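You operate a simulated robot arm through the tools that you are given. There is no shell and no other tool.

The job below is to be done with a simulated robot arm. You get a single attempt, and the scene is never put back.

Task
Rewind the red ribbon on the turntable, peg the reel and clip it.

It is judged by the outcome, as a careful person would: the job done as asked, and still so three seconds after it is handed in. It fails if anything else is knocked over, pushed out of place, dropped, spilled or broken.

Robot
A 6-joint arm with a two-finger gripper, fixed in place. Base frame: the origin is at the foot of the arm, x ahead of it, y to its left, z up; the work surface is at about z = 0.812. Units: m, rad, N and s.
Its first joint turns from -2.897 to 2.897 rad. Payload 2.45 kg.
The TCP is the grasp point between the finger pads, 0.02 m short of the fingertips. In the tool frame z runs along the fingers and y along their closing line. Largest opening 0.14 m; the body of the gripper starts 0.168 m behind the TCP.
Orientation is that of the tool frame in the base frame, as [roll, pitch, yaw] about the fixed x, y, z axes, in that order (R = Rz(yaw) Ry(pitch) Rx(roll)). With the fingers straight down and closing along the base's y, the tool's x points along the base's -x, its y along +y and its z along -z.

Tools
- The arm moves only by the tool apply_moves. Its argument "series" is a list of rows, each a list of 7 numbers: the shift along the tool's x, y, z in units of 500 mm (1.0 is 500 mm), then the turn, a rotation vector about the tool's x, y, z in units of 120 degrees (1.0 is 120 degrees), then the opening in per cent of the stroke, from 0 (shut) to 100 (fully open). In form: [[x, y, z, ax, ay, az, claw], ...]. A call has 1 to 20 rows; each row is the pose to reach, as a shift and turn from the pose commanded when the call began, along the tool's axes at that moment. A call with a number of a shift or a turn outside -1 to 1 is refused whole. Rows are played at 5 a second. More than 0.05 m and 0.15 rad between two rows, or a gripper value outside its range, and nothing of the call is played. Where a pose cannot be reached the arm comes as near as it can. A force on the tool above 40 N (or 10 N above the force at the start of the call, whichever is more), or a blocked arm, ends the call early, and 0.2 s more pass. Each finger travels about 0.045 m/s and halts on what it meets, pressing with about 42 N; the grip force reading is that of the motor and also rises with nothing between the fingers. The clock runs only during rows and for 0.2 s after the last one: add rows that repeat a pose to give the fingers time. It gives the time, the measured TCP pose, the force on the tool (base axes), the opening and the grip force at its end, in the units of the frame above (readings bear some noise), with the torque about the TCP (base axes, N m) and any sound that the robot's microphone picked up, and new pictures: "views" is both (left out), scene, wrist or none.
- Cameras (640 x 400 px; columns grow to the right, rows downward): "scene" is fixed at [0.0498, 0.5009, 1.3793]; the picture's right is [-0.66, -0.75, 0.00], its down [-0.40, 0.35, -0.85] and it looks along [0.64, -0.56, -0.53] (base axes); focal length 363 px, centre (320, 200). "wrist" rides on the gripper at [0.078, 0.011, -0.209] in the tool frame; the picture's right is [-0.14, 0.99, 0.00], its down [-0.92, -0.13, -0.37] and it looks along [-0.36, -0.05, 0.93] (tool axes); focal length 280 px, centre (320, 200). There is no depth. A picture from a camera that has moved, and an enlarged one, comes with that camera's place and axes in the base frame and with its lens.
- inspect(camera, box): a new picture of the part [left, top, right, bottom] of that camera's present view, enlarged. The clock stands still meanwhile.
- hand_in(): hands the job in; it is judged then, once.

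Places have to be worked out from the pictures, the camera data and where the tool is seen. Open the gripper and draw the arm clear of the work before you hand the job in, unless the task says otherwise.

The tools are called after ">>>" as a command line: name --pt "numbers of a row" for each row, then --argument value for the rest, lists and objects as JSON in quotes. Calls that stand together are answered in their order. apply_moves: Moves the arm, as the interface text tells. Its arguments: {"type":"object","properties":{"series":{"type":"array","items":{"type":"array","items":{"type":"number"}}},"views":{"type":"string","enum":["both","scene","wrist","none"]}},"required":["series"]} The other tools are called the same way: inspect (camera, box) takes an enlarged picture of a part of a camera's view; hand_in () hands the job in.

At the start:

```text
clock: 0.0
position: [0.6997, -0.192, 1.1205]
tool_rot: [3.14, -0.001, -3.141]
force: [-0.7, -0.2, -0.1]
ft_torque: [0.02, -0.01, 0.02]
opening: 0.1403
grasp_force: 0.0
```

scene: 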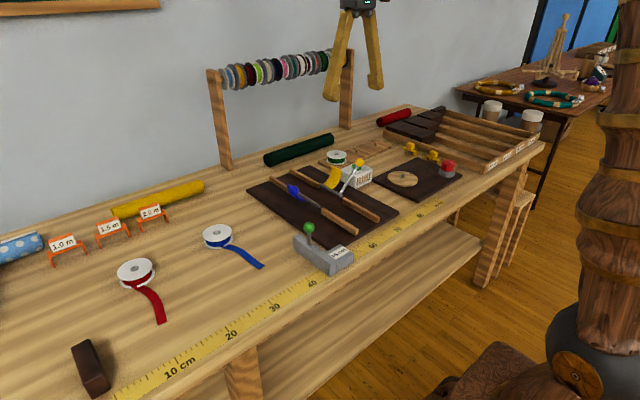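
wrist: 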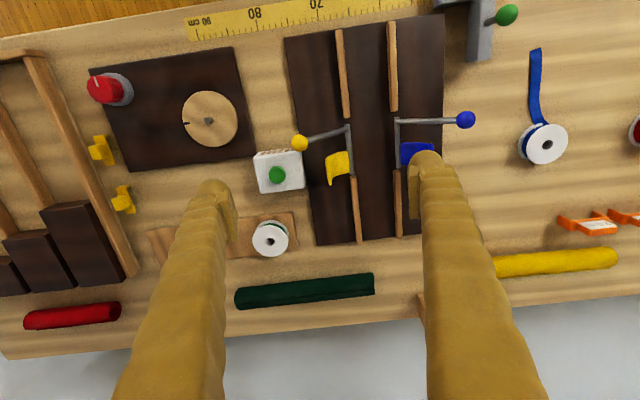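

I start by taking enlarged views of the scene to identify the reel, turntable, peg and clips before moving anything.

>>> inspect --camera "scene" --box '[60, 220, 280, 360]'

>>> inspect --camera "scene" --box '[240, 130, 480, 280]'

>>> inspect --camera "scene" --box '[360, 90, 560, 215]'

>>> inspect --camera "wrist" --box '[60, 30, 320, 190]'

>>> inspect --camera "wrist" --box '[0, 120, 320, 330]'

>>> inspect --camera "wrist" --box '[280, 0, 640, 230]'

```text
2.86 times, centred on (170, 290) of scene
camera zoom: at [0.0498, 0.5009, 1.3793], right [-0.66, -0.75, 0.0], down [-0.4, 0.35, -0.85], along [0.64, -0.56, -0.53], focal length 1036 px, centre (749, -57)
```

zoom: 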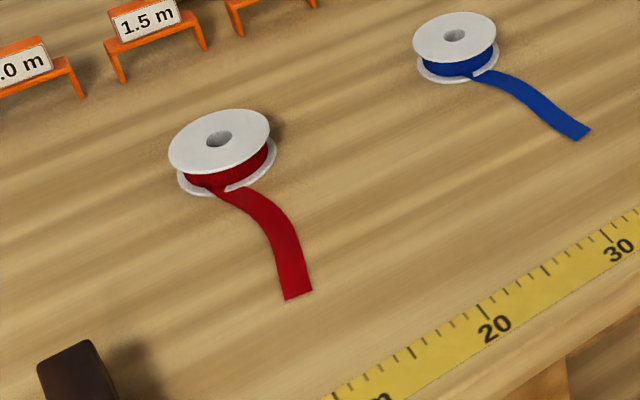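

```text
2.67 times, centred on (360, 205) of scene
camera zoom: at [0.0498, 0.5009, 1.3793], right [-0.66, -0.75, 0.0], down [-0.4, 0.35, -0.85], along [0.64, -0.56, -0.53], focal length 967 px, centre (213, 187)
```

zoom: 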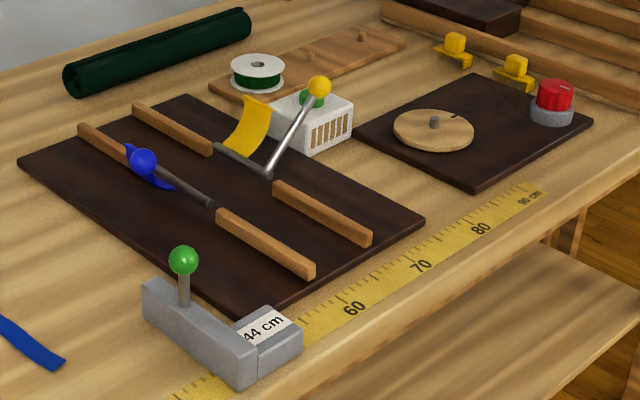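

```text
3.20 times, centred on (460, 152) of scene
camera zoom: at [0.0498, 0.5009, 1.3793], right [-0.66, -0.75, 0.0], down [-0.4, 0.35, -0.85], along [0.64, -0.56, -0.53], focal length 1161 px, centre (-128, 352)
```

zoom: 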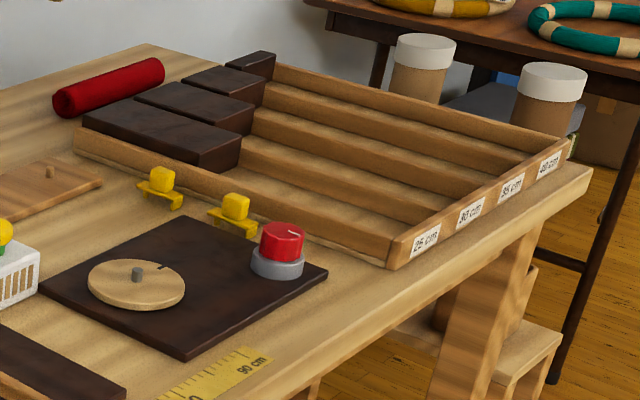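

```text
2.46 times, centred on (190, 110) of wrist
camera zoom: at [0.6214, -0.1805, 1.3307], right [0.14, 0.99, 0.0], down [0.92, -0.13, 0.37], along [0.36, -0.05, -0.93], focal length 690 px, centre (640, 422)
```

zoom: 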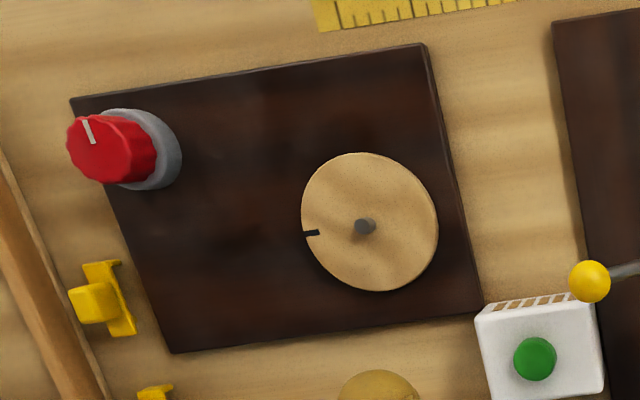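

```text
1.90 times, centred on (160, 225) of wrist
camera zoom: at [0.6214, -0.1805, 1.3307], right [0.14, 0.99, 0.0], down [0.92, -0.13, 0.37], along [0.36, -0.05, -0.93], focal length 534 px, centre (625, 152)
```

zoom: 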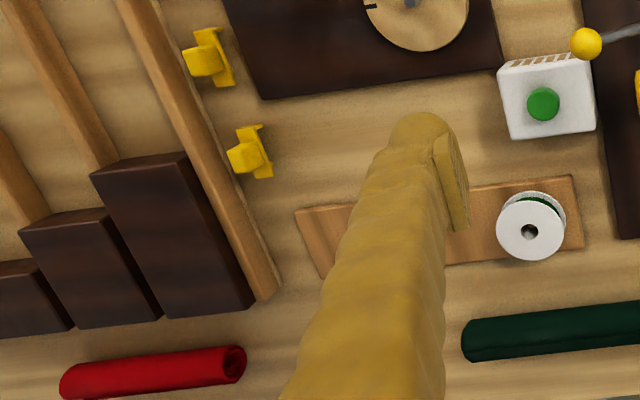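

```text
1.74 times, centred on (460, 115) of wrist
camera zoom: at [0.6214, -0.1805, 1.3307], right [0.14, 0.99, 0.0], down [0.92, -0.13, 0.37], along [0.36, -0.05, -0.93], focal length 488 px, centre (76, 348)
```

zoom: 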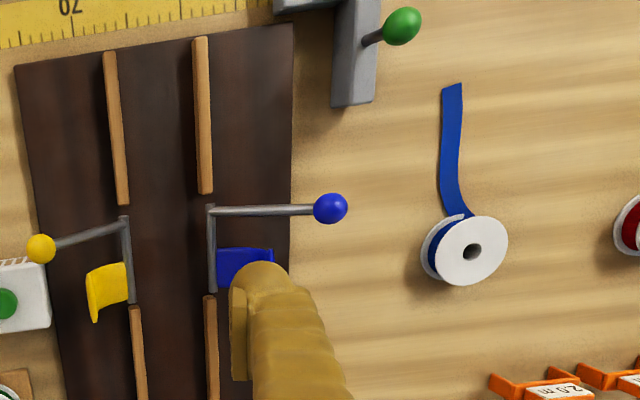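

The tray clips, peg board and turntable are on the right (y about −0.3 to −0.6), and the red reel is at about (0.75, 0.41). I'll take the wrist camera, well above everything, over the clips and peg board for a closer look.

>>> apply_moves --pt "0.0067 -0.0862 0.0222 0 0 0 100" --pt "0.0133 -0.1724 0.0444 0 0 0 100" --pt "0.02 -0.2587 0.0667 0 0 0 100" --pt "0.0267 -0.3449 0.0889 0 0 0 100" --pt "0.0333 -0.4311 0.1111 0 0 0 100" --pt "0.04 -0.5173 0.1333 0 0 0 100" --pt "0.0467 -0.6036 0.1556 0 0 0 100" --pt "0.0533 -0.6898 0.1778 0 0 0 100" --pt "0.06 -0.776 0.2 0 0 0 100" --pt "0.06 -0.776 0.2 0 0 0 100" --views "both"

```text
clock: 2.2
position: [0.67, -0.5821, 1.0201]
tool_rot: [-3.141, -0.001, 3.141]
force: [-0.1, -0.3, -1.0]
ft_torque: [-0.01, 0.02, -0.02]
opening: 0.1397
grasp_force: 0.0
camera wrist: at [0.5916, -0.5693, 1.2304], right [0.14, 0.99, 0.0], down [0.92, -0.13, 0.37], along [0.36, -0.05, -0.93], focal length 280 px, centre (320, 200)
```

scene: 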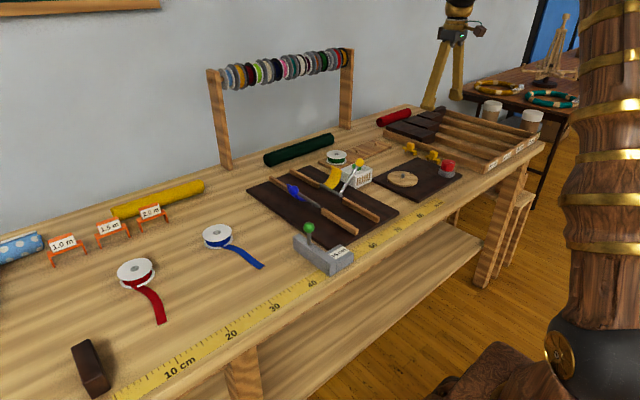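
wrist: 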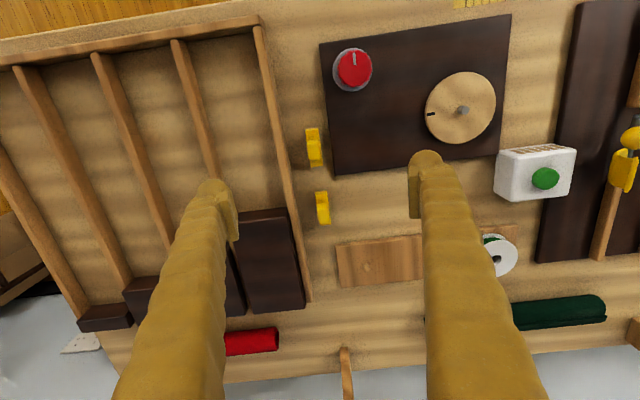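

The clips are now in view between the fingers, with the peg board just beyond them. I'll enlarge both, along with the turntable and knob.

>>> inspect --camera "wrist" --box '[280, 110, 380, 240]'

>>> inspect --camera "wrist" --box '[310, 20, 520, 160]'

>>> inspect --camera "wrist" --box '[320, 210, 540, 300]'

>>> inspect --camera "scene" --box '[395, 130, 465, 190]'

>>> inspect --camera "scene" --box '[310, 130, 410, 200]'

```text
3.08 times, centred on (330, 175) of wrist
camera zoom: at [0.5916, -0.5693, 1.2304], right [0.14, 0.99, 0.0], down [0.92, -0.13, 0.37], along [0.36, -0.05, -0.93], focal length 863 px, centre (289, 277)
```

zoom: 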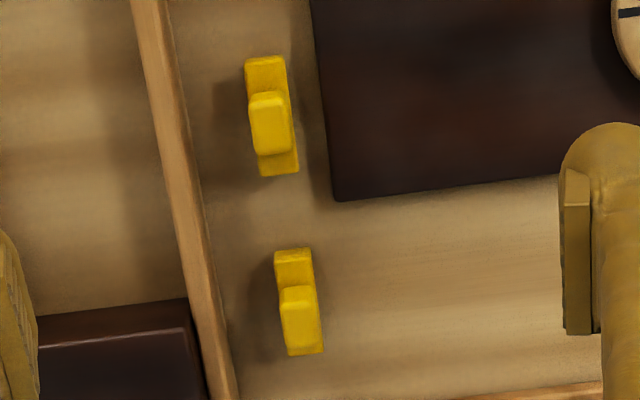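

```text
2.86 times, centred on (415, 90) of wrist
camera zoom: at [0.5916, -0.5693, 1.2304], right [0.14, 0.99, 0.0], down [0.92, -0.13, 0.37], along [0.36, -0.05, -0.93], focal length 801 px, centre (49, 514)
```

zoom: 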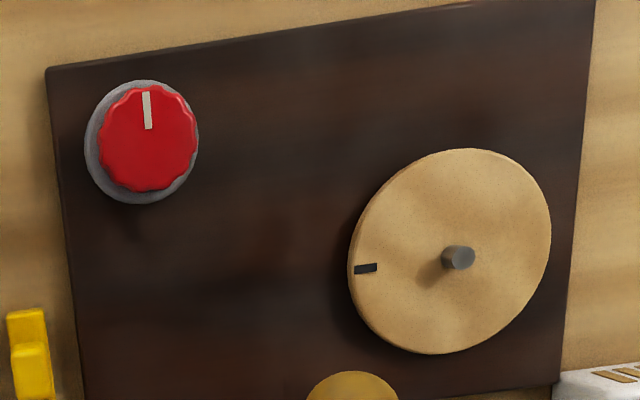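

```text
2.91 times, centred on (430, 255) of wrist
camera zoom: at [0.5916, -0.5693, 1.2304], right [0.14, 0.99, 0.0], down [0.92, -0.13, 0.37], along [0.36, -0.05, -0.93], focal length 816 px, centre (0, 40)
```

zoom: 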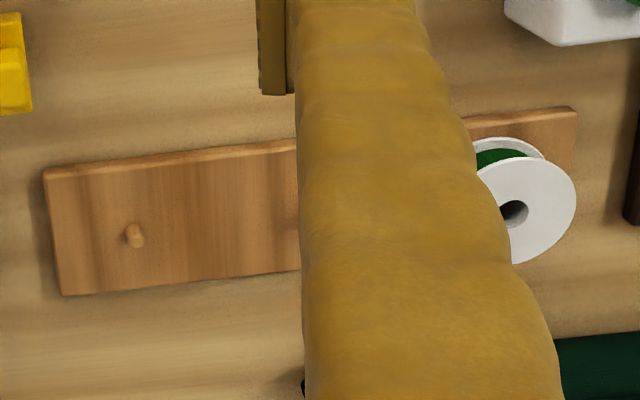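

```text
6.67 times, centred on (430, 160) of scene
camera zoom: at [0.0498, 0.5009, 1.3793], right [-0.66, -0.75, 0.0], down [-0.4, 0.35, -0.85], along [0.64, -0.56, -0.53], focal length 2418 px, centre (-413, 467)
```

zoom: 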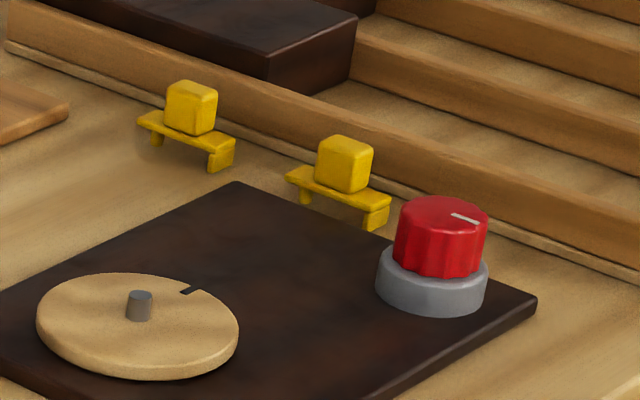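

```text
5.71 times, centred on (360, 165) of scene
camera zoom: at [0.0498, 0.5009, 1.3793], right [-0.66, -0.75, 0.0], down [-0.4, 0.35, -0.85], along [0.64, -0.56, -0.53], focal length 2073 px, centre (91, 400)
```

zoom: 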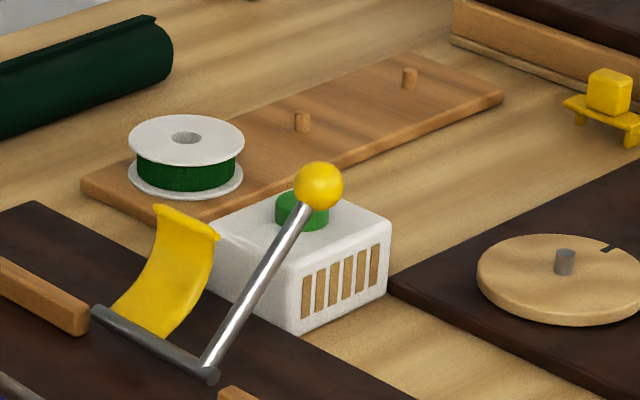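

The clips are small bridges: a plate on two feet with a square handle on top. I'll drop a little and back up to view the near clip from closer, keeping the fingertips above 0.9.

>>> apply_moves --pt "0.025 -0.003 0.05 0 0 0 100" --pt "0.05 -0.006 0.1 0 0 0 100" --pt "0.075 -0.01 0.14 0 0 0 100" --pt "0.1 -0.01 0.17 0 0 0 100" --pt "0.1 -0.01 0.17 0 0 0 100" --views "wrist"

>>> inspect --camera "wrist" --box '[240, 110, 400, 250]'

```text
clock: 3.4
position: [0.6205, -0.5862, 0.937]
tool_rot: [3.141, 0.002, 3.14]
force: [-0.3, -0.3, -0.2]
ft_torque: [0.01, -0.03, 0.01]
opening: 0.1401
grasp_force: 0.0
camera wrist: at [0.5417, -0.5745, 1.1461], right [0.14, 0.99, 0.0], down [0.92, -0.13, 0.37], along [0.36, -0.05, -0.93], focal length 280 px, centre (320, 200)
```

wrist: 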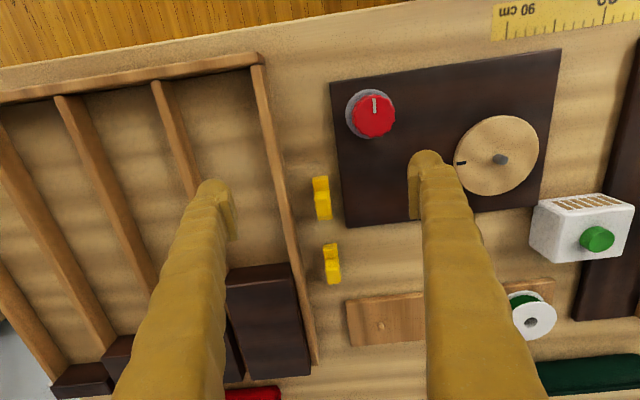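

```text
2.86 times, centred on (320, 180) of wrist
camera zoom: at [0.5417, -0.5745, 1.1461], right [0.14, 0.99, 0.0], down [0.92, -0.13, 0.37], along [0.36, -0.05, -0.93], focal length 801 px, centre (320, 257)
```

zoom: 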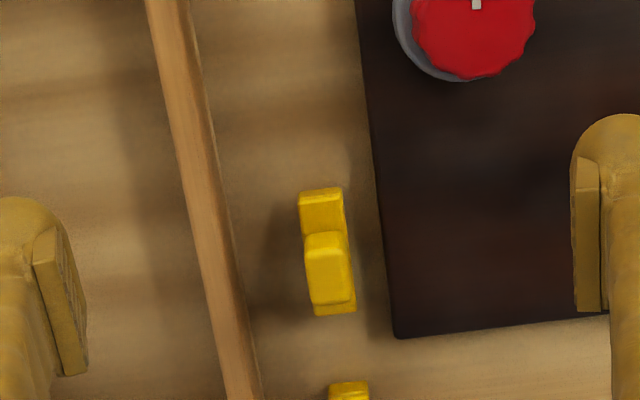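

The clip is about 50 mm long and 19 mm wide with a ~20 mm block handle, centred near (0.665, −0.588). Next I'll lift and travel left to look closely at the red reel.

>>> apply_moves --pt "0 0 -0.1 0 0 0 100" --pt "0 0 -0.2 0 0 0 100" --pt "0 0.05 -0.28 0 0 0 100" --pt "0 0.14 -0.3 0 0 0 100" --pt "0 0.235 -0.3 0 0 0 100" --pt "0 0.33 -0.3 0 0 0 100" --pt "0 0.425 -0.3 0 0 0 100" --pt "0 0.52 -0.3 0 0 0 100" --pt "0 0.615 -0.3 0 0 0 100" --pt "0 0.71 -0.3 0 0 0 100" --pt "0 0.805 -0.3 0 0 0 100" --pt "0 0.9 -0.3 0 0 0 100" --pt "0 0.99 -0.3 0 0 0 100" --views "none"

>>> apply_moves --pt "-0.01 0.095 0 0 0 0 100" --pt "-0.02 0.19 0 0 0 0 100" --pt "-0.03 0.285 0 0 0 0 100" --pt "-0.04 0.38 0 0 0 0 100" --pt "-0.05 0.475 0 0 0 0 100" --pt "-0.06 0.57 0 0 0 0 100" --pt "-0.07 0.665 0 0 0 0 100" --pt "-0.08 0.76 0 0 0 0 100" --pt "-0.09 0.85 0.03 0 0 0 100" --pt "-0.09 0.93 0.08 0 0 0 100" --pt "-0.09 0.98 0.16 0 0 0 100" --pt "-0.09 0.98 0.16 0 0 0 100" --views "both"

```text
clock: 6.2
position: [0.6192, -0.0902, 1.0856]
tool_rot: [-3.141, 0.001, -3.141]
force: [0.1, -0.4, -0.8]
ft_torque: [-0.01, 0.02, 0.0]
opening: 0.14
grasp_force: 0.0
```

```text
clock: 8.8
position: [0.6655, 0.4024, 1.0069]
tool_rot: [3.141, 0.0, -3.141]
force: [-0.6, -0.1, -0.3]
ft_torque: [0.01, -0.04, 0.02]
opening: 0.1397
grasp_force: 0.1
camera wrist: at [0.5871, 0.4135, 1.2175], right [0.14, 0.99, 0.0], down [0.92, -0.13, 0.37], along [0.37, -0.05, -0.93], focal length 280 px, centre (320, 200)
```

scene: 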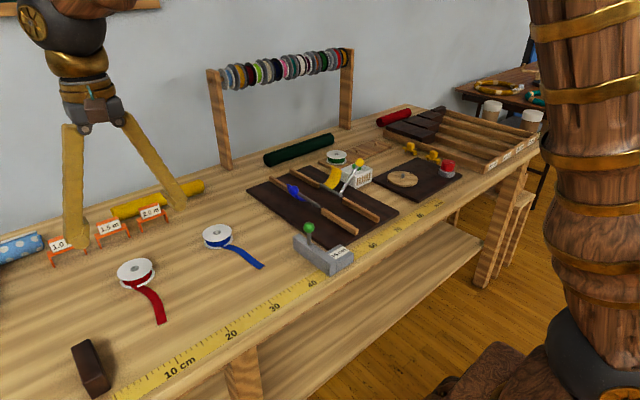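
wrist: 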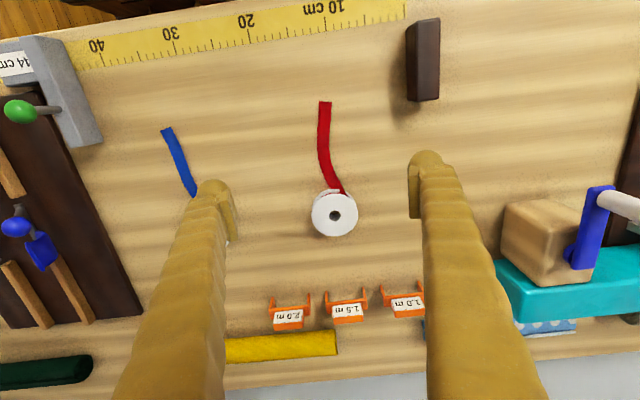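

>>> inspect --camera "wrist" --box '[280, 90, 400, 250]'

>>> inspect --camera "wrist" --box '[300, 175, 370, 245]'

>>> inspect --camera "scene" --box '[105, 250, 175, 330]'

>>> inspect --camera "scene" --box '[195, 215, 275, 275]'

```text
2.50 times, centred on (340, 170) of wrist
camera zoom: at [0.5871, 0.4135, 1.2175], right [0.14, 0.99, 0.0], down [0.92, -0.13, 0.37], along [0.37, -0.05, -0.93], focal length 701 px, centre (270, 275)
```

zoom: 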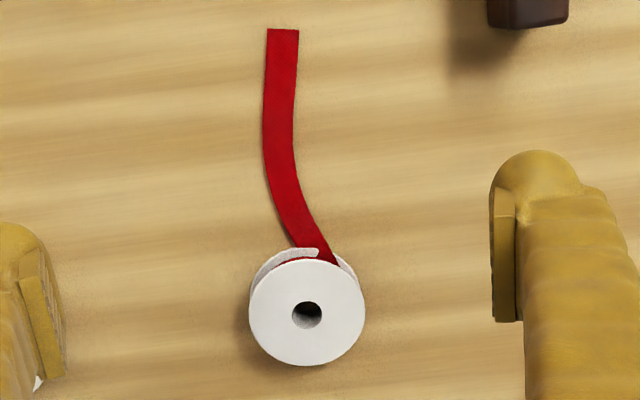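

```text
5.71 times, centred on (335, 210) of wrist
camera zoom: at [0.5871, 0.4135, 1.2175], right [0.14, 0.99, 0.0], down [0.92, -0.13, 0.37], along [0.37, -0.05, -0.93], focal length 1602 px, centre (234, 143)
```

zoom: 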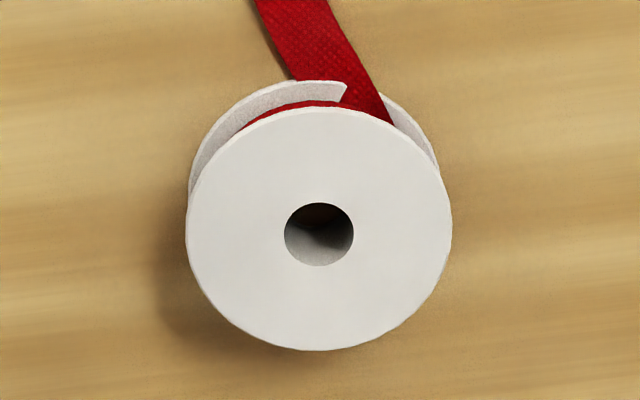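

```text
5.00 times, centred on (140, 290) of scene
camera zoom: at [0.0498, 0.5009, 1.3793], right [-0.66, -0.75, 0.0], down [-0.4, 0.35, -0.85], along [0.64, -0.56, -0.53], focal length 1814 px, centre (1220, -250)
```

zoom: 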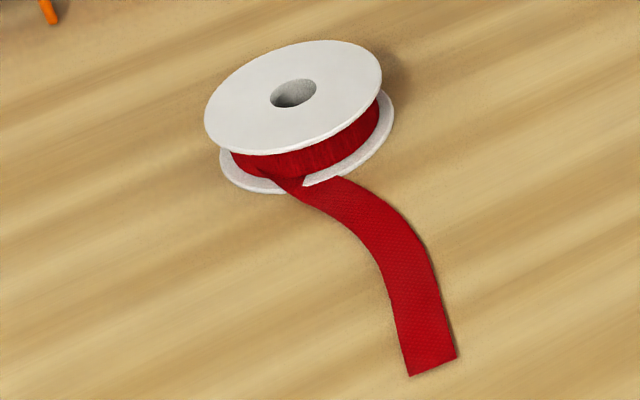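

```text
6.67 times, centred on (235, 245) of scene
camera zoom: at [0.0498, 0.5009, 1.3793], right [-0.66, -0.75, 0.0], down [-0.4, 0.35, -0.85], along [0.64, -0.56, -0.53], focal length 2418 px, centre (887, -100)
```

zoom: 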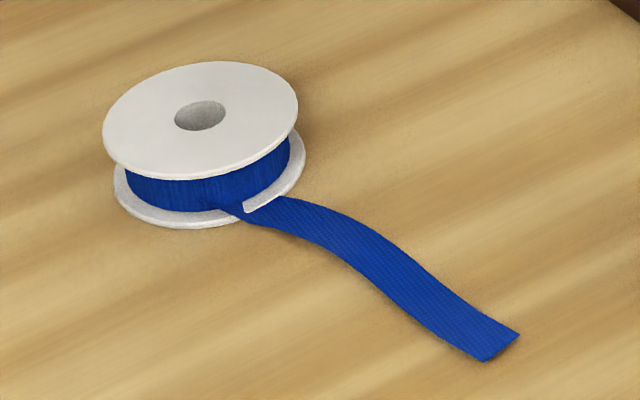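

The red tail leaves the reel on the near side heading counter-clockwise (seen from above), so rewinding means turning the reel clockwise. I put the reel at about (0.764, 0.411), flange diameter about 68 mm; I move above it to check alignment.

>>> apply_moves --pt "-0.066 0.006 0.04 0 0 0 100" --pt "-0.132 0.012 0.08 0 0 0 100" --pt "-0.197 0.018 0.114 0 0 0 100" --pt "-0.197 0.018 0.114 0 0 0 100" --views "wrist"

>>> inspect --camera "wrist" --box '[240, 90, 400, 190]'

```text
clock: 9.8
position: [0.7649, 0.4078, 0.9513]
tool_rot: [-3.141, 0.0, -3.141]
force: [0.0, 0.6, -0.5]
ft_torque: [0.0, 0.0, 0.01]
opening: 0.14
grasp_force: 0.1
camera wrist: at [0.6867, 0.42, 1.16], right [0.14, 0.99, 0.0], down [0.92, -0.13, 0.37], along [0.36, -0.05, -0.93], focal length 280 px, centre (320, 200)
```

wrist: 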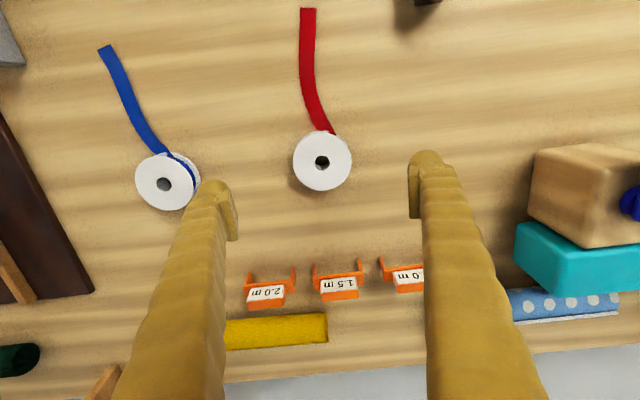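

```text
4.00 times, centred on (320, 140) of wrist
camera zoom: at [0.6867, 0.42, 1.16], right [0.14, 0.99, 0.0], down [0.92, -0.13, 0.37], along [0.36, -0.05, -0.93], focal length 1122 px, centre (320, 440)
```

zoom: 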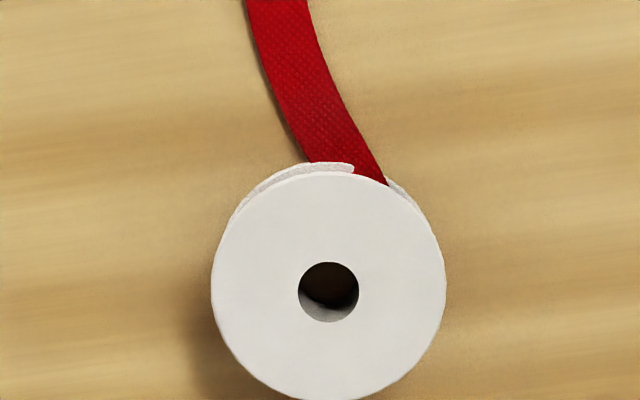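

The hole sits about 2.5 mm further in x and 2 mm in y than the TCP. I correct for that, descend to z ≈ 0.835 around the reel, then look again.

>>> apply_moves --pt "-0.005 0.004 0.06 0 0 0 100" --pt "-0.005 0.004 0.12 0 0 0 100" --pt "-0.005 0.004 0.17 0 0 0 100" --pt "-0.005 0.004 0.205 0 0 0 100" --pt "-0.005 0.004 0.227 0 0 0 100" --pt "-0.005 0.004 0.227 0 0 0 100" --views "both"

>>> inspect --camera "wrist" --box '[240, 130, 400, 230]'

```text
clock: 11.2
position: [0.7662, 0.4111, 0.8359]
tool_rot: [3.142, 0.0, 3.14]
force: [0.8, -0.3, 0.4]
ft_torque: [0.0, 0.0, -0.03]
opening: 0.1401
grasp_force: 0.0
camera wrist: at [0.688, 0.4221, 1.045], right [0.14, 0.99, 0.0], down [0.92, -0.13, 0.37], along [0.37, -0.05, -0.93], focal length 280 px, centre (320, 200)
```

scene: 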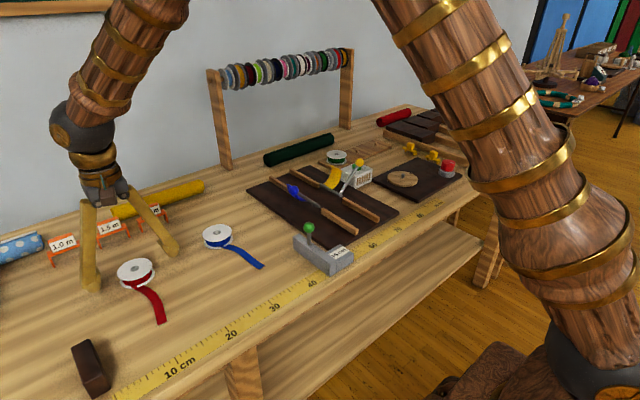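
wrist: 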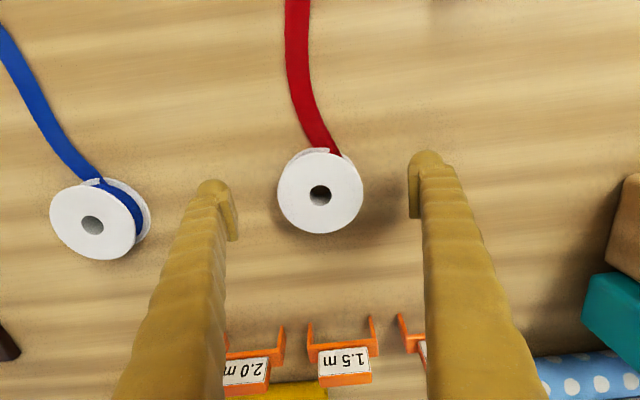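

```text
4.00 times, centred on (320, 180) of wrist
camera zoom: at [0.688, 0.4221, 1.045], right [0.14, 0.99, 0.0], down [0.92, -0.13, 0.37], along [0.37, -0.05, -0.93], focal length 1122 px, centre (320, 280)
```

zoom: 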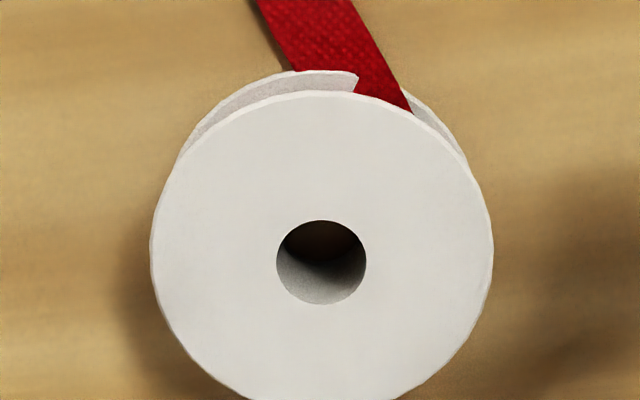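

The hole is centred exactly at the TCP in the wrist image and at the right height. I close the fingers on the flanges.

>>> apply_moves --pt "0 0 0 0 0 0 70" --pt "0 0 0 0 0 0 45" --pt "0 0 0 0 0 0 42" --pt "0 0 0 0 0 0 42" --pt "0 0 0 0 0 0 42" --pt "0 0 0 0 0 0 42" --pt "0 0 0 0 0 0 42" --views "wrist"

>>> inspect --camera "wrist" --box '[240, 130, 400, 230]'

```text
clock: 12.5
position: [0.7676, 0.4109, 0.8422]
tool_rot: [3.139, 0.005, -3.141]
force: [-10.6, -9.0, 68.2]
ft_torque: [0.45, 0.03, 0.07]
opening: 0.0569
grasp_force: 25.1
stopped in row 6: the force on the tool passed its limit at 47 N (the readings are from after the stop); the commanded pose is now the measured one
camera wrist: at [0.6883, 0.4218, 1.0518], right [0.14, 0.99, 0.0], down [0.92, -0.13, 0.37], along [0.37, -0.05, -0.93], focal length 280 px, centre (320, 200)
```

wrist: 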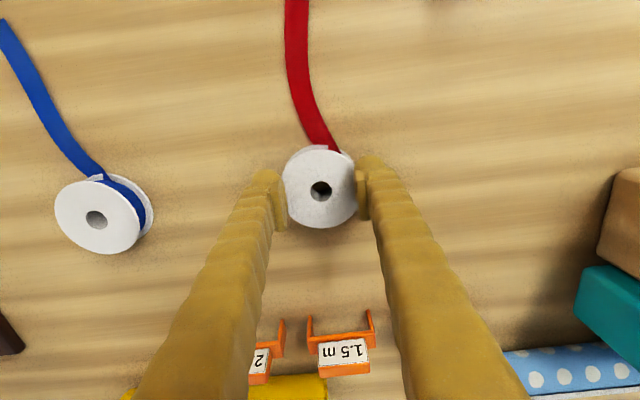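

```text
4.00 times, centred on (320, 180) of wrist
camera zoom: at [0.6883, 0.4218, 1.0518], right [0.14, 0.99, 0.0], down [0.92, -0.13, 0.37], along [0.37, -0.05, -0.93], focal length 1122 px, centre (320, 280)
```

zoom: 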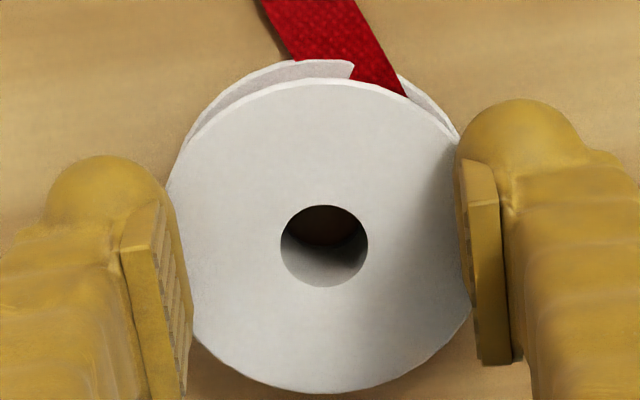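

The fingertips pressed on the table as they closed: the jaws swing down a little while shutting, the force is 68 N up and the tool rose 6 mm. The reel is between the pads, so I ease up a few millimetres with the grip held and check.

>>> apply_moves --pt "0 0 -0.008 0 0 0 42" --pt "0 0 -0.016 0 0 0 42" --pt "0 0 -0.016 0 0 0 42" --views "both"

>>> inspect --camera "wrist" --box '[240, 130, 400, 230]'

>>> inspect --camera "scene" --box '[70, 200, 230, 330]'

```text
clock: 13.3
position: [0.766, 0.4109, 0.8439]
tool_rot: [-3.14, 0.001, 3.141]
force: [4.3, -0.4, 11.7]
ft_torque: [0.34, -0.14, -0.15]
opening: 0.0588
grasp_force: 0.0
camera wrist: at [0.6875, 0.422, 1.0539], right [0.14, 0.99, 0.0], down [0.92, -0.13, 0.37], along [0.37, -0.05, -0.93], focal length 280 px, centre (320, 200)
```

scene: 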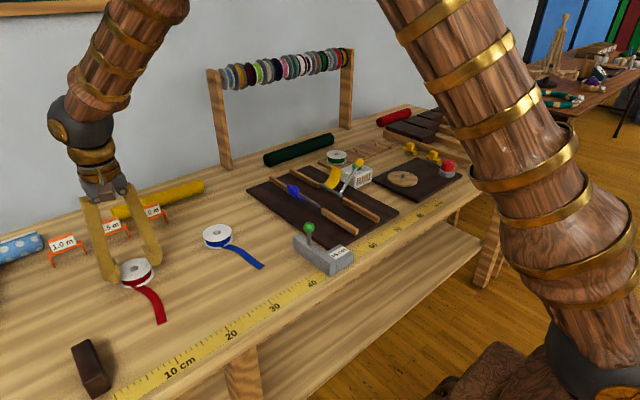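
wrist: 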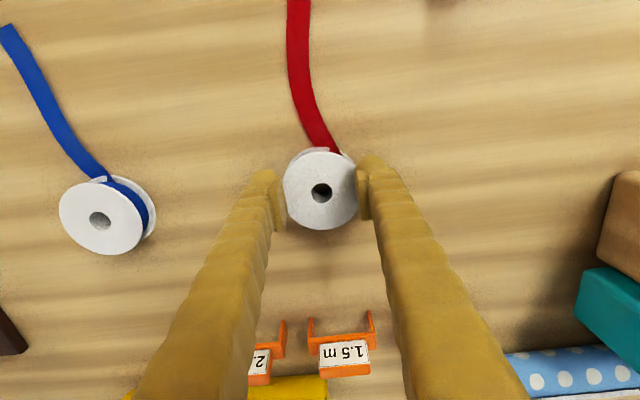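

```text
4.00 times, centred on (320, 180) of wrist
camera zoom: at [0.6875, 0.422, 1.0539], right [0.14, 0.99, 0.0], down [0.92, -0.13, 0.37], along [0.37, -0.05, -0.93], focal length 1122 px, centre (320, 280)
```

zoom: 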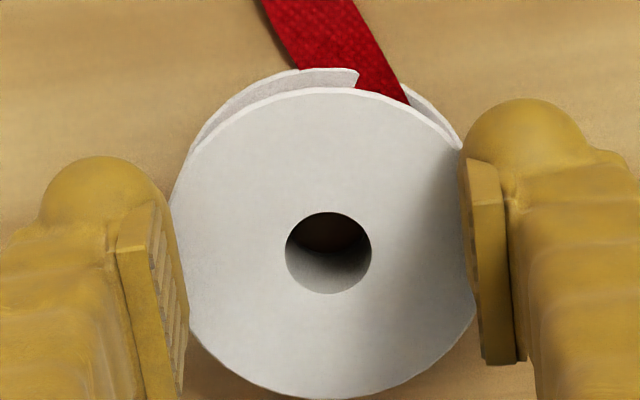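

```text
3.08 times, centred on (150, 265) of scene
camera zoom: at [0.0498, 0.5009, 1.3793], right [-0.66, -0.75, 0.0], down [-0.4, 0.35, -0.85], along [0.64, -0.56, -0.53], focal length 1116 px, centre (843, 0)
```

zoom: 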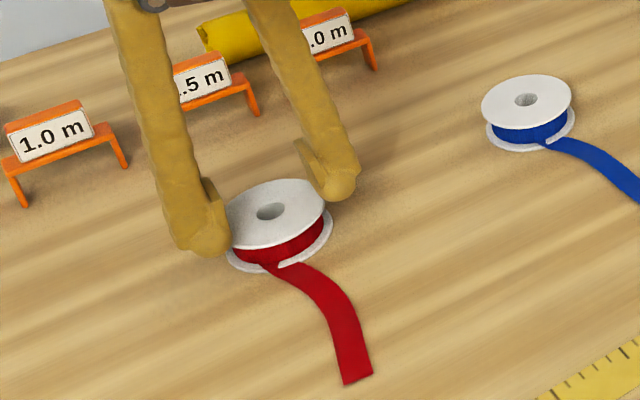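

The opening (0.0588) equals my 42 % command and the grip force reads 0, so the reel may not really be clamped, and 12 N is still on the tips. I raise 3 mm and tighten further, watching force and opening.

>>> apply_moves --pt "0 0 -0.006 0 0 0 42" --pt "0 0 -0.006 0 0 0 30" --pt "0 0 -0.006 0 0 0 30" --pt "0 0 -0.006 0 0 0 30" --pt "0 0 -0.006 0 0 0 30" --views "both"

>>> inspect --camera "wrist" --box '[240, 130, 400, 230]'

>>> inspect --camera "scene" --box '[90, 220, 190, 300]'

```text
clock: 14.5
position: [0.7664, 0.41, 0.8491]
tool_rot: [3.14, 0.004, -3.141]
force: [-0.4, 1.0, 1.5]
ft_torque: [0.0, 0.03, 0.0]
opening: 0.0419
grasp_force: 0.1
camera wrist: at [0.6879, 0.4222, 1.0586], right [0.14, 0.99, 0.0], down [0.92, -0.13, 0.37], along [0.37, -0.05, -0.93], focal length 280 px, centre (320, 200)
```

scene: 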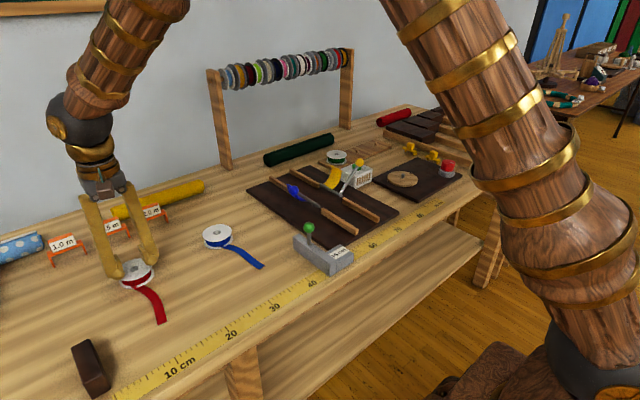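
wrist: 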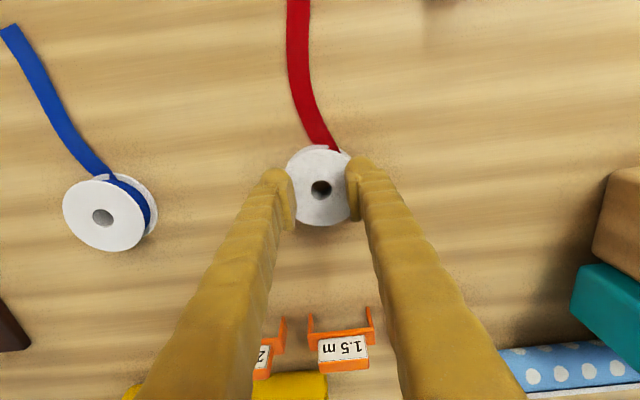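

```text
4.00 times, centred on (320, 180) of wrist
camera zoom: at [0.6879, 0.4222, 1.0586], right [0.14, 0.99, 0.0], down [0.92, -0.13, 0.37], along [0.37, -0.05, -0.93], focal length 1122 px, centre (320, 280)
```

zoom: 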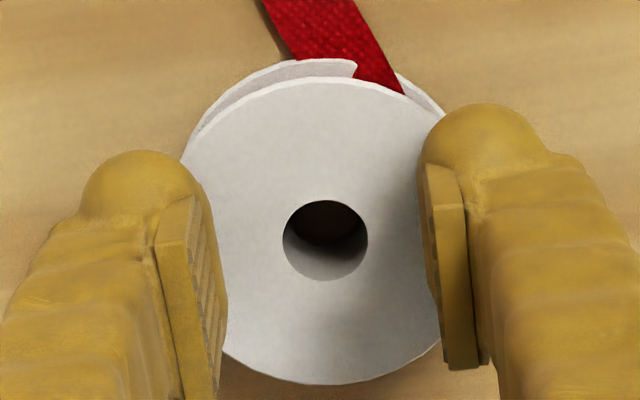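

```text
5.00 times, centred on (140, 260) of scene
camera zoom: at [0.0498, 0.5009, 1.3793], right [-0.66, -0.75, 0.0], down [-0.4, 0.35, -0.85], along [0.64, -0.56, -0.53], focal length 1814 px, centre (1220, -100)
```

zoom: 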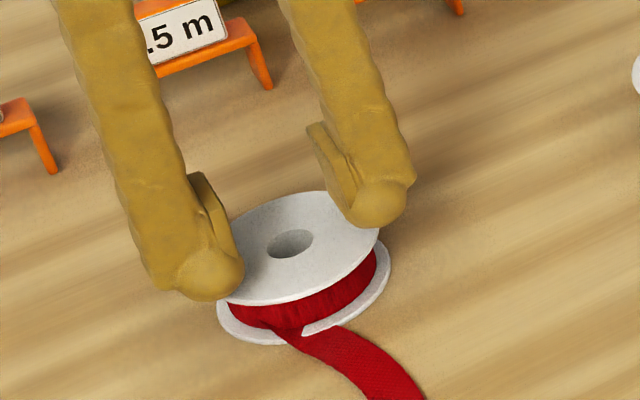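

The fingers rode over the top flange – nothing is gripped and the reel is undisturbed. I lift, open to about 85 mm, and descend in small steps to find where the tips touch the table at this narrower opening.

>>> apply_moves --pt "0 0 -0.03 0 0 0 30" --pt "0 0 -0.06 0 0 0 60" --pt "0 0 -0.06 0 0 0 60" --pt "0 0 -0.06 0 0 0 60" --pt "0 0 -0.06 0 0 0 60" --views "both"

>>> inspect --camera "scene" --box '[90, 200, 190, 280]'

>>> inspect --camera "wrist" --box '[240, 130, 400, 230]'

```text
clock: 15.7
position: [0.7676, 0.4128, 0.8805]
tool_rot: [3.141, 0.004, -3.141]
force: [0.2, 0.0, -0.5]
ft_torque: [0.0, -0.02, 0.0]
opening: 0.0842
grasp_force: 0.0
camera wrist: at [0.6883, 0.4233, 1.089], right [0.14, 0.99, 0.0], down [0.92, -0.13, 0.37], along [0.37, -0.05, -0.93], focal length 280 px, centre (320, 200)
```

scene: 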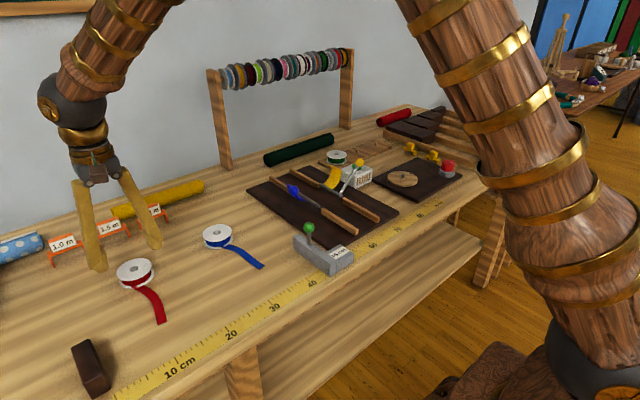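
wrist: 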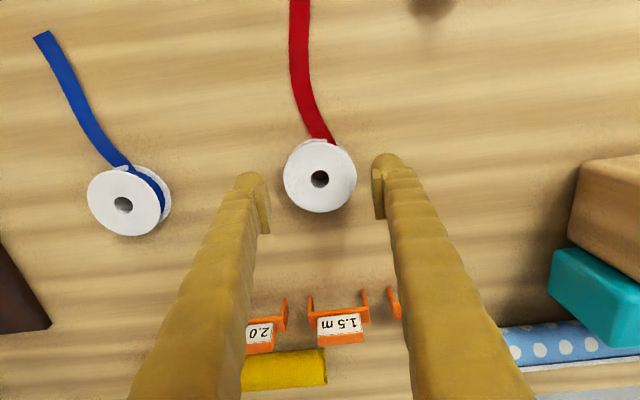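

```text
5.00 times, centred on (140, 240) of scene
camera zoom: at [0.0498, 0.5009, 1.3793], right [-0.66, -0.75, 0.0], down [-0.4, 0.35, -0.85], along [0.64, -0.56, -0.53], focal length 1814 px, centre (1220, 0)
```

zoom: 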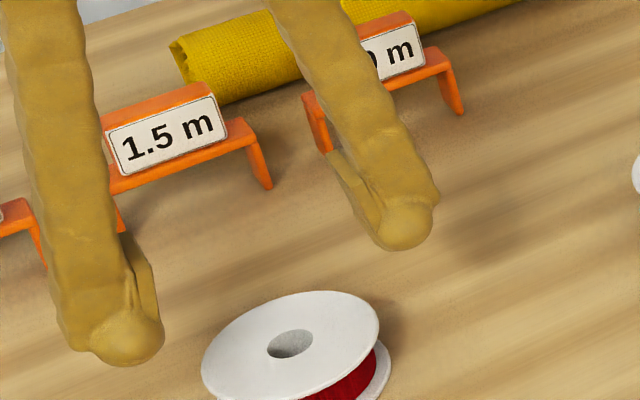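

```text
4.00 times, centred on (320, 180) of wrist
camera zoom: at [0.6883, 0.4233, 1.089], right [0.14, 0.99, 0.0], down [0.92, -0.13, 0.37], along [0.37, -0.05, -0.93], focal length 1122 px, centre (320, 280)
```

zoom: 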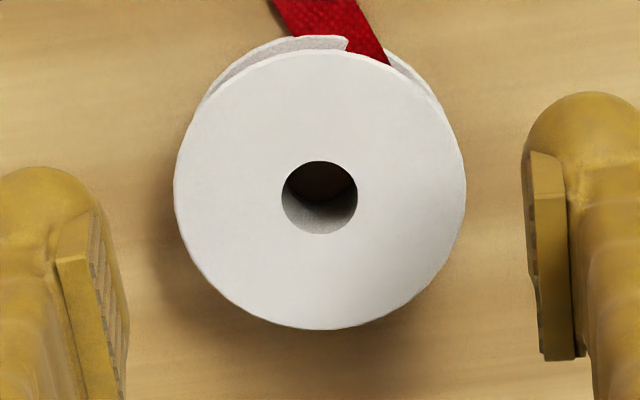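

At 84 mm opening the jaws clear the 68–69 mm flange on both sides. I descend again with small probing steps, watching the vertical force.

>>> apply_moves --pt "0 0 0.04 0 0 0 60" --pt "0 0 0.07 0 0 0 60" --pt "0 0 0.07 0 0 0 60" --views "none"

>>> apply_moves --pt "0 0 0.006 0 0 0 60" --pt "0 0 0.006 0 0 0 60" --views "none"

>>> apply_moves --pt "0 0 0.004 0 0 0 60" --pt "0 0 0.004 0 0 0 60" --views "wrist"

```text
clock: 16.5
position: [0.7673, 0.411, 0.8437]
tool_rot: [3.14, 0.001, -3.141]
force: [-1.1, 0.4, 0.6]
ft_torque: [0.02, 0.01, 0.01]
opening: 0.084
grasp_force: 0.0
```

```text
clock: 17.1
position: [0.7667, 0.4106, 0.8409]
tool_rot: [3.141, 0.001, -3.141]
force: [0.8, 0.0, 0.0]
ft_torque: [-0.02, 0.0, -0.02]
opening: 0.0839
grasp_force: 0.1
```

```text
clock: 17.7
position: [0.7661, 0.4103, 0.8398]
tool_rot: [3.139, 0.003, -3.141]
force: [0.4, -0.5, -0.3]
ft_torque: [-0.02, 0.0, 0.01]
opening: 0.0839
grasp_force: 0.1
camera wrist: at [0.6881, 0.4223, 1.0484], right [0.14, 0.99, 0.0], down [0.92, -0.13, 0.37], along [0.37, -0.05, -0.93], focal length 280 px, centre (320, 200)
```

wrist: 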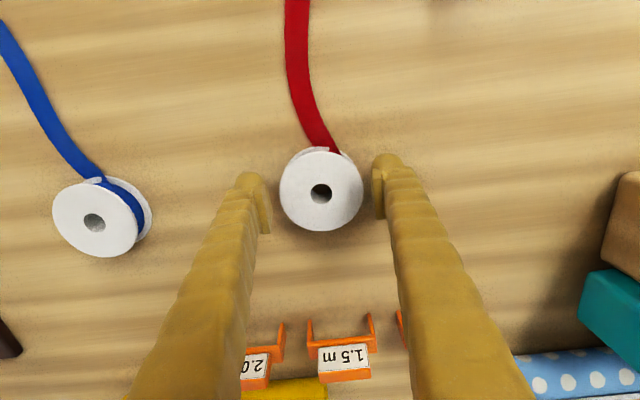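

Still no contact at z ≈ 0.839. I continue down by 2 mm steps.

>>> apply_moves --pt "0 0 0.004 0 0 0 60" --pt "0 0 0.004 0 0 0 60" --views "none"

>>> apply_moves --pt "0 0 0.004 0 0 0 60" --pt "0 0 0.004 0 0 0 60" --views "wrist"

```text
clock: 18.3
position: [0.7673, 0.4103, 0.8373]
tool_rot: [3.138, 0.002, 3.141]
force: [0.3, 0.2, -0.5]
ft_torque: [-0.01, 0.02, 0.01]
opening: 0.0843
grasp_force: 0.0
```

```text
clock: 18.9
position: [0.7674, 0.4105, 0.8357]
tool_rot: [3.139, 0.003, 3.141]
force: [-0.2, -1.2, 0.0]
ft_torque: [0.0, 0.02, 0.01]
opening: 0.0839
grasp_force: 0.1
camera wrist: at [0.6886, 0.4222, 1.0448], right [0.14, 0.99, 0.0], down [0.92, -0.13, 0.37], along [0.37, -0.05, -0.93], focal length 280 px, centre (320, 200)
```

wrist: 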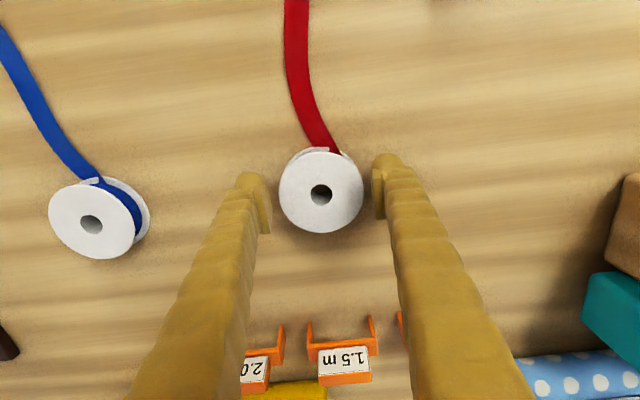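

Still free at z = 0.8357. I go lower toward the table in 1–2 mm steps so that the flat of the pads, not the rounded tips, meets the flanges.

>>> apply_moves --pt "0 0 0.004 0 0 0 60" --pt "0 0 0.004 0 0 0 60" --views "none"

>>> apply_moves --pt "0 0 0.003 0 0 0 60" --pt "0 0 0.003 0 0 0 60" --views "none"

```text
clock: 19.5
position: [0.7679, 0.4101, 0.8336]
tool_rot: [3.14, 0.002, -3.14]
force: [-0.8, 1.2, -0.4]
ft_torque: [0.02, -0.01, -0.02]
opening: 0.0842
grasp_force: 0.0
```

```text
clock: 20.1
position: [0.767, 0.4082, 0.8315]
tool_rot: [3.141, 0.001, 3.141]
force: [-0.3, 0.0, -0.2]
ft_torque: [0.01, -0.03, 0.0]
opening: 0.0842
grasp_force: 0.1
```

No contact yet at 0.8315; I keep probing by 1 mm to locate the table.

>>> apply_moves --pt "0 0 0.002 0 0 0 60" --pt "0 0 0.002 0 0 0 60" --views "none"

>>> apply_moves --pt "0 0 0.002 0 0 0 60" --pt "0 0 0.002 0 0 0 60" --views "none"

>>> apply_moves --pt "0 0 0.002 0 0 0 60" --pt "0 0 0.002 0 0 0 60" --views "both"

>>> inspect --camera "scene" --box '[90, 220, 190, 300]'

```text
clock: 20.7
position: [0.7673, 0.4111, 0.8317]
tool_rot: [3.14, 0.002, 3.14]
force: [-0.3, -0.2, -0.1]
ft_torque: [0.02, 0.01, 0.0]
opening: 0.084
grasp_force: 0.0
```

```text
clock: 21.3
position: [0.7678, 0.4101, 0.8304]
tool_rot: [3.14, 0.002, 3.141]
force: [-0.4, -0.4, 0.3]
ft_torque: [-0.02, 0.0, 0.01]
opening: 0.084
grasp_force: 0.0
```

```text
clock: 21.9
position: [0.7693, 0.4104, 0.8296]
tool_rot: [3.141, 0.0, 3.141]
force: [0.2, 0.1, -0.2]
ft_torque: [0.0, 0.0, 0.01]
opening: 0.0838
grasp_force: 0.0
camera wrist: at [0.6886, 0.422, 1.0386], right [0.14, 0.99, 0.0], down [0.92, -0.13, 0.37], along [0.37, -0.05, -0.93], focal length 280 px, centre (320, 200)
```

scene: 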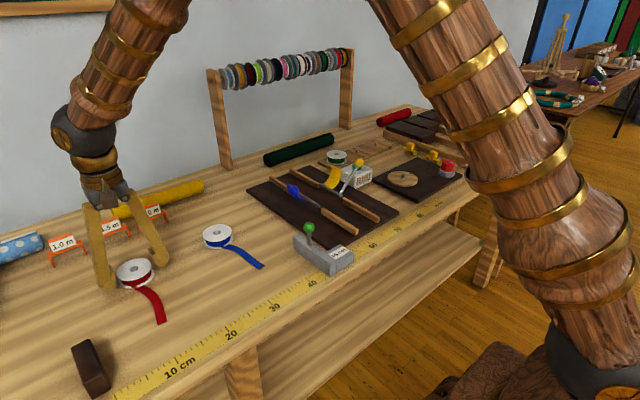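
wrist: 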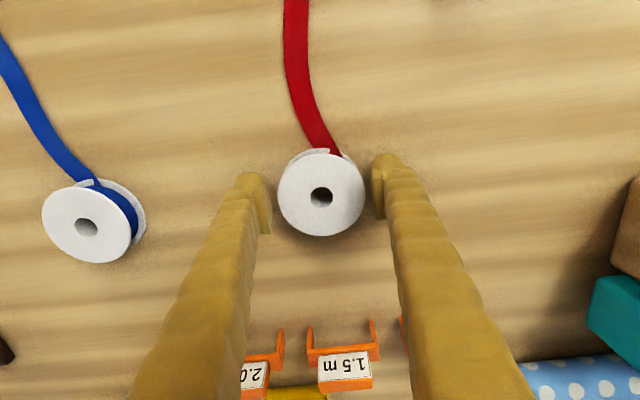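

```text
5.00 times, centred on (140, 260) of scene
camera zoom: at [0.0498, 0.5009, 1.3793], right [-0.66, -0.75, 0.0], down [-0.4, 0.35, -0.85], along [0.64, -0.56, -0.53], focal length 1814 px, centre (1220, -100)
```

zoom: 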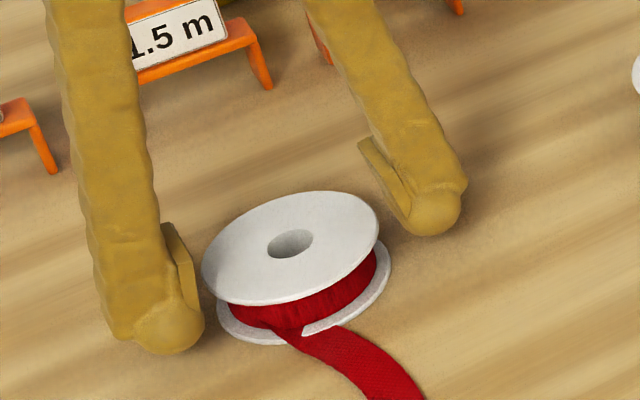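

The tips are visibly almost at table level with no force. I now close slowly in stages from here and monitor the vertical force.

>>> apply_moves --pt "0 0 0 0 0 0 54" --pt "0 0 0 0 0 0 51" --pt "0 0 0 0 0 0 51" --views "none"

>>> apply_moves --pt "0 0 0 0 0 0 49" --pt "0 0 0 0 0 0 48" --pt "0 0 0 0 0 0 48" --views "wrist"

>>> inspect --camera "wrist" --box '[240, 130, 400, 230]'

```text
clock: 22.7
position: [0.7676, 0.4104, 0.8294]
tool_rot: [3.14, 0.002, -3.141]
force: [-0.3, 0.4, -1.0]
ft_torque: [0.0, 0.0, 0.0]
opening: 0.0718
grasp_force: 0.6
```

```text
clock: 23.5
position: [0.7665, 0.4111, 0.8292]
tool_rot: [3.139, 0.001, -3.14]
force: [-0.3, 0.4, 1.5]
ft_torque: [0.0, -0.01, 0.01]
opening: 0.0688
grasp_force: 42.3
camera wrist: at [0.6886, 0.422, 1.0387], right [0.14, 0.99, 0.0], down [0.92, -0.13, 0.37], along [0.37, -0.05, -0.93], focal length 280 px, centre (320, 200)
```

wrist: 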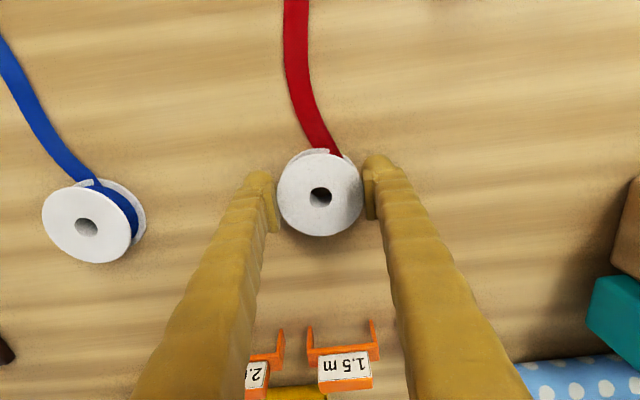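

```text
4.00 times, centred on (320, 180) of wrist
camera zoom: at [0.6886, 0.422, 1.0387], right [0.14, 0.99, 0.0], down [0.92, -0.13, 0.37], along [0.37, -0.05, -0.93], focal length 1122 px, centre (320, 280)
```

zoom: 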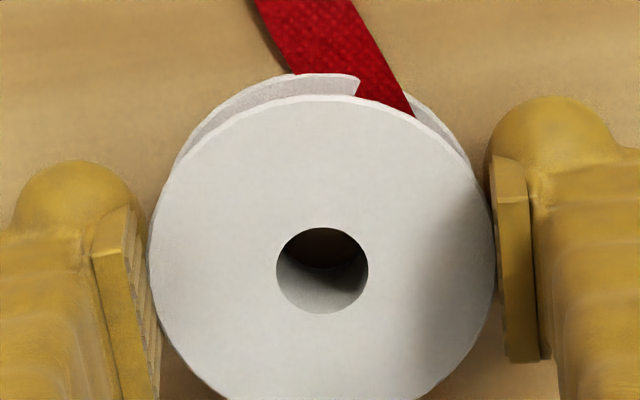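

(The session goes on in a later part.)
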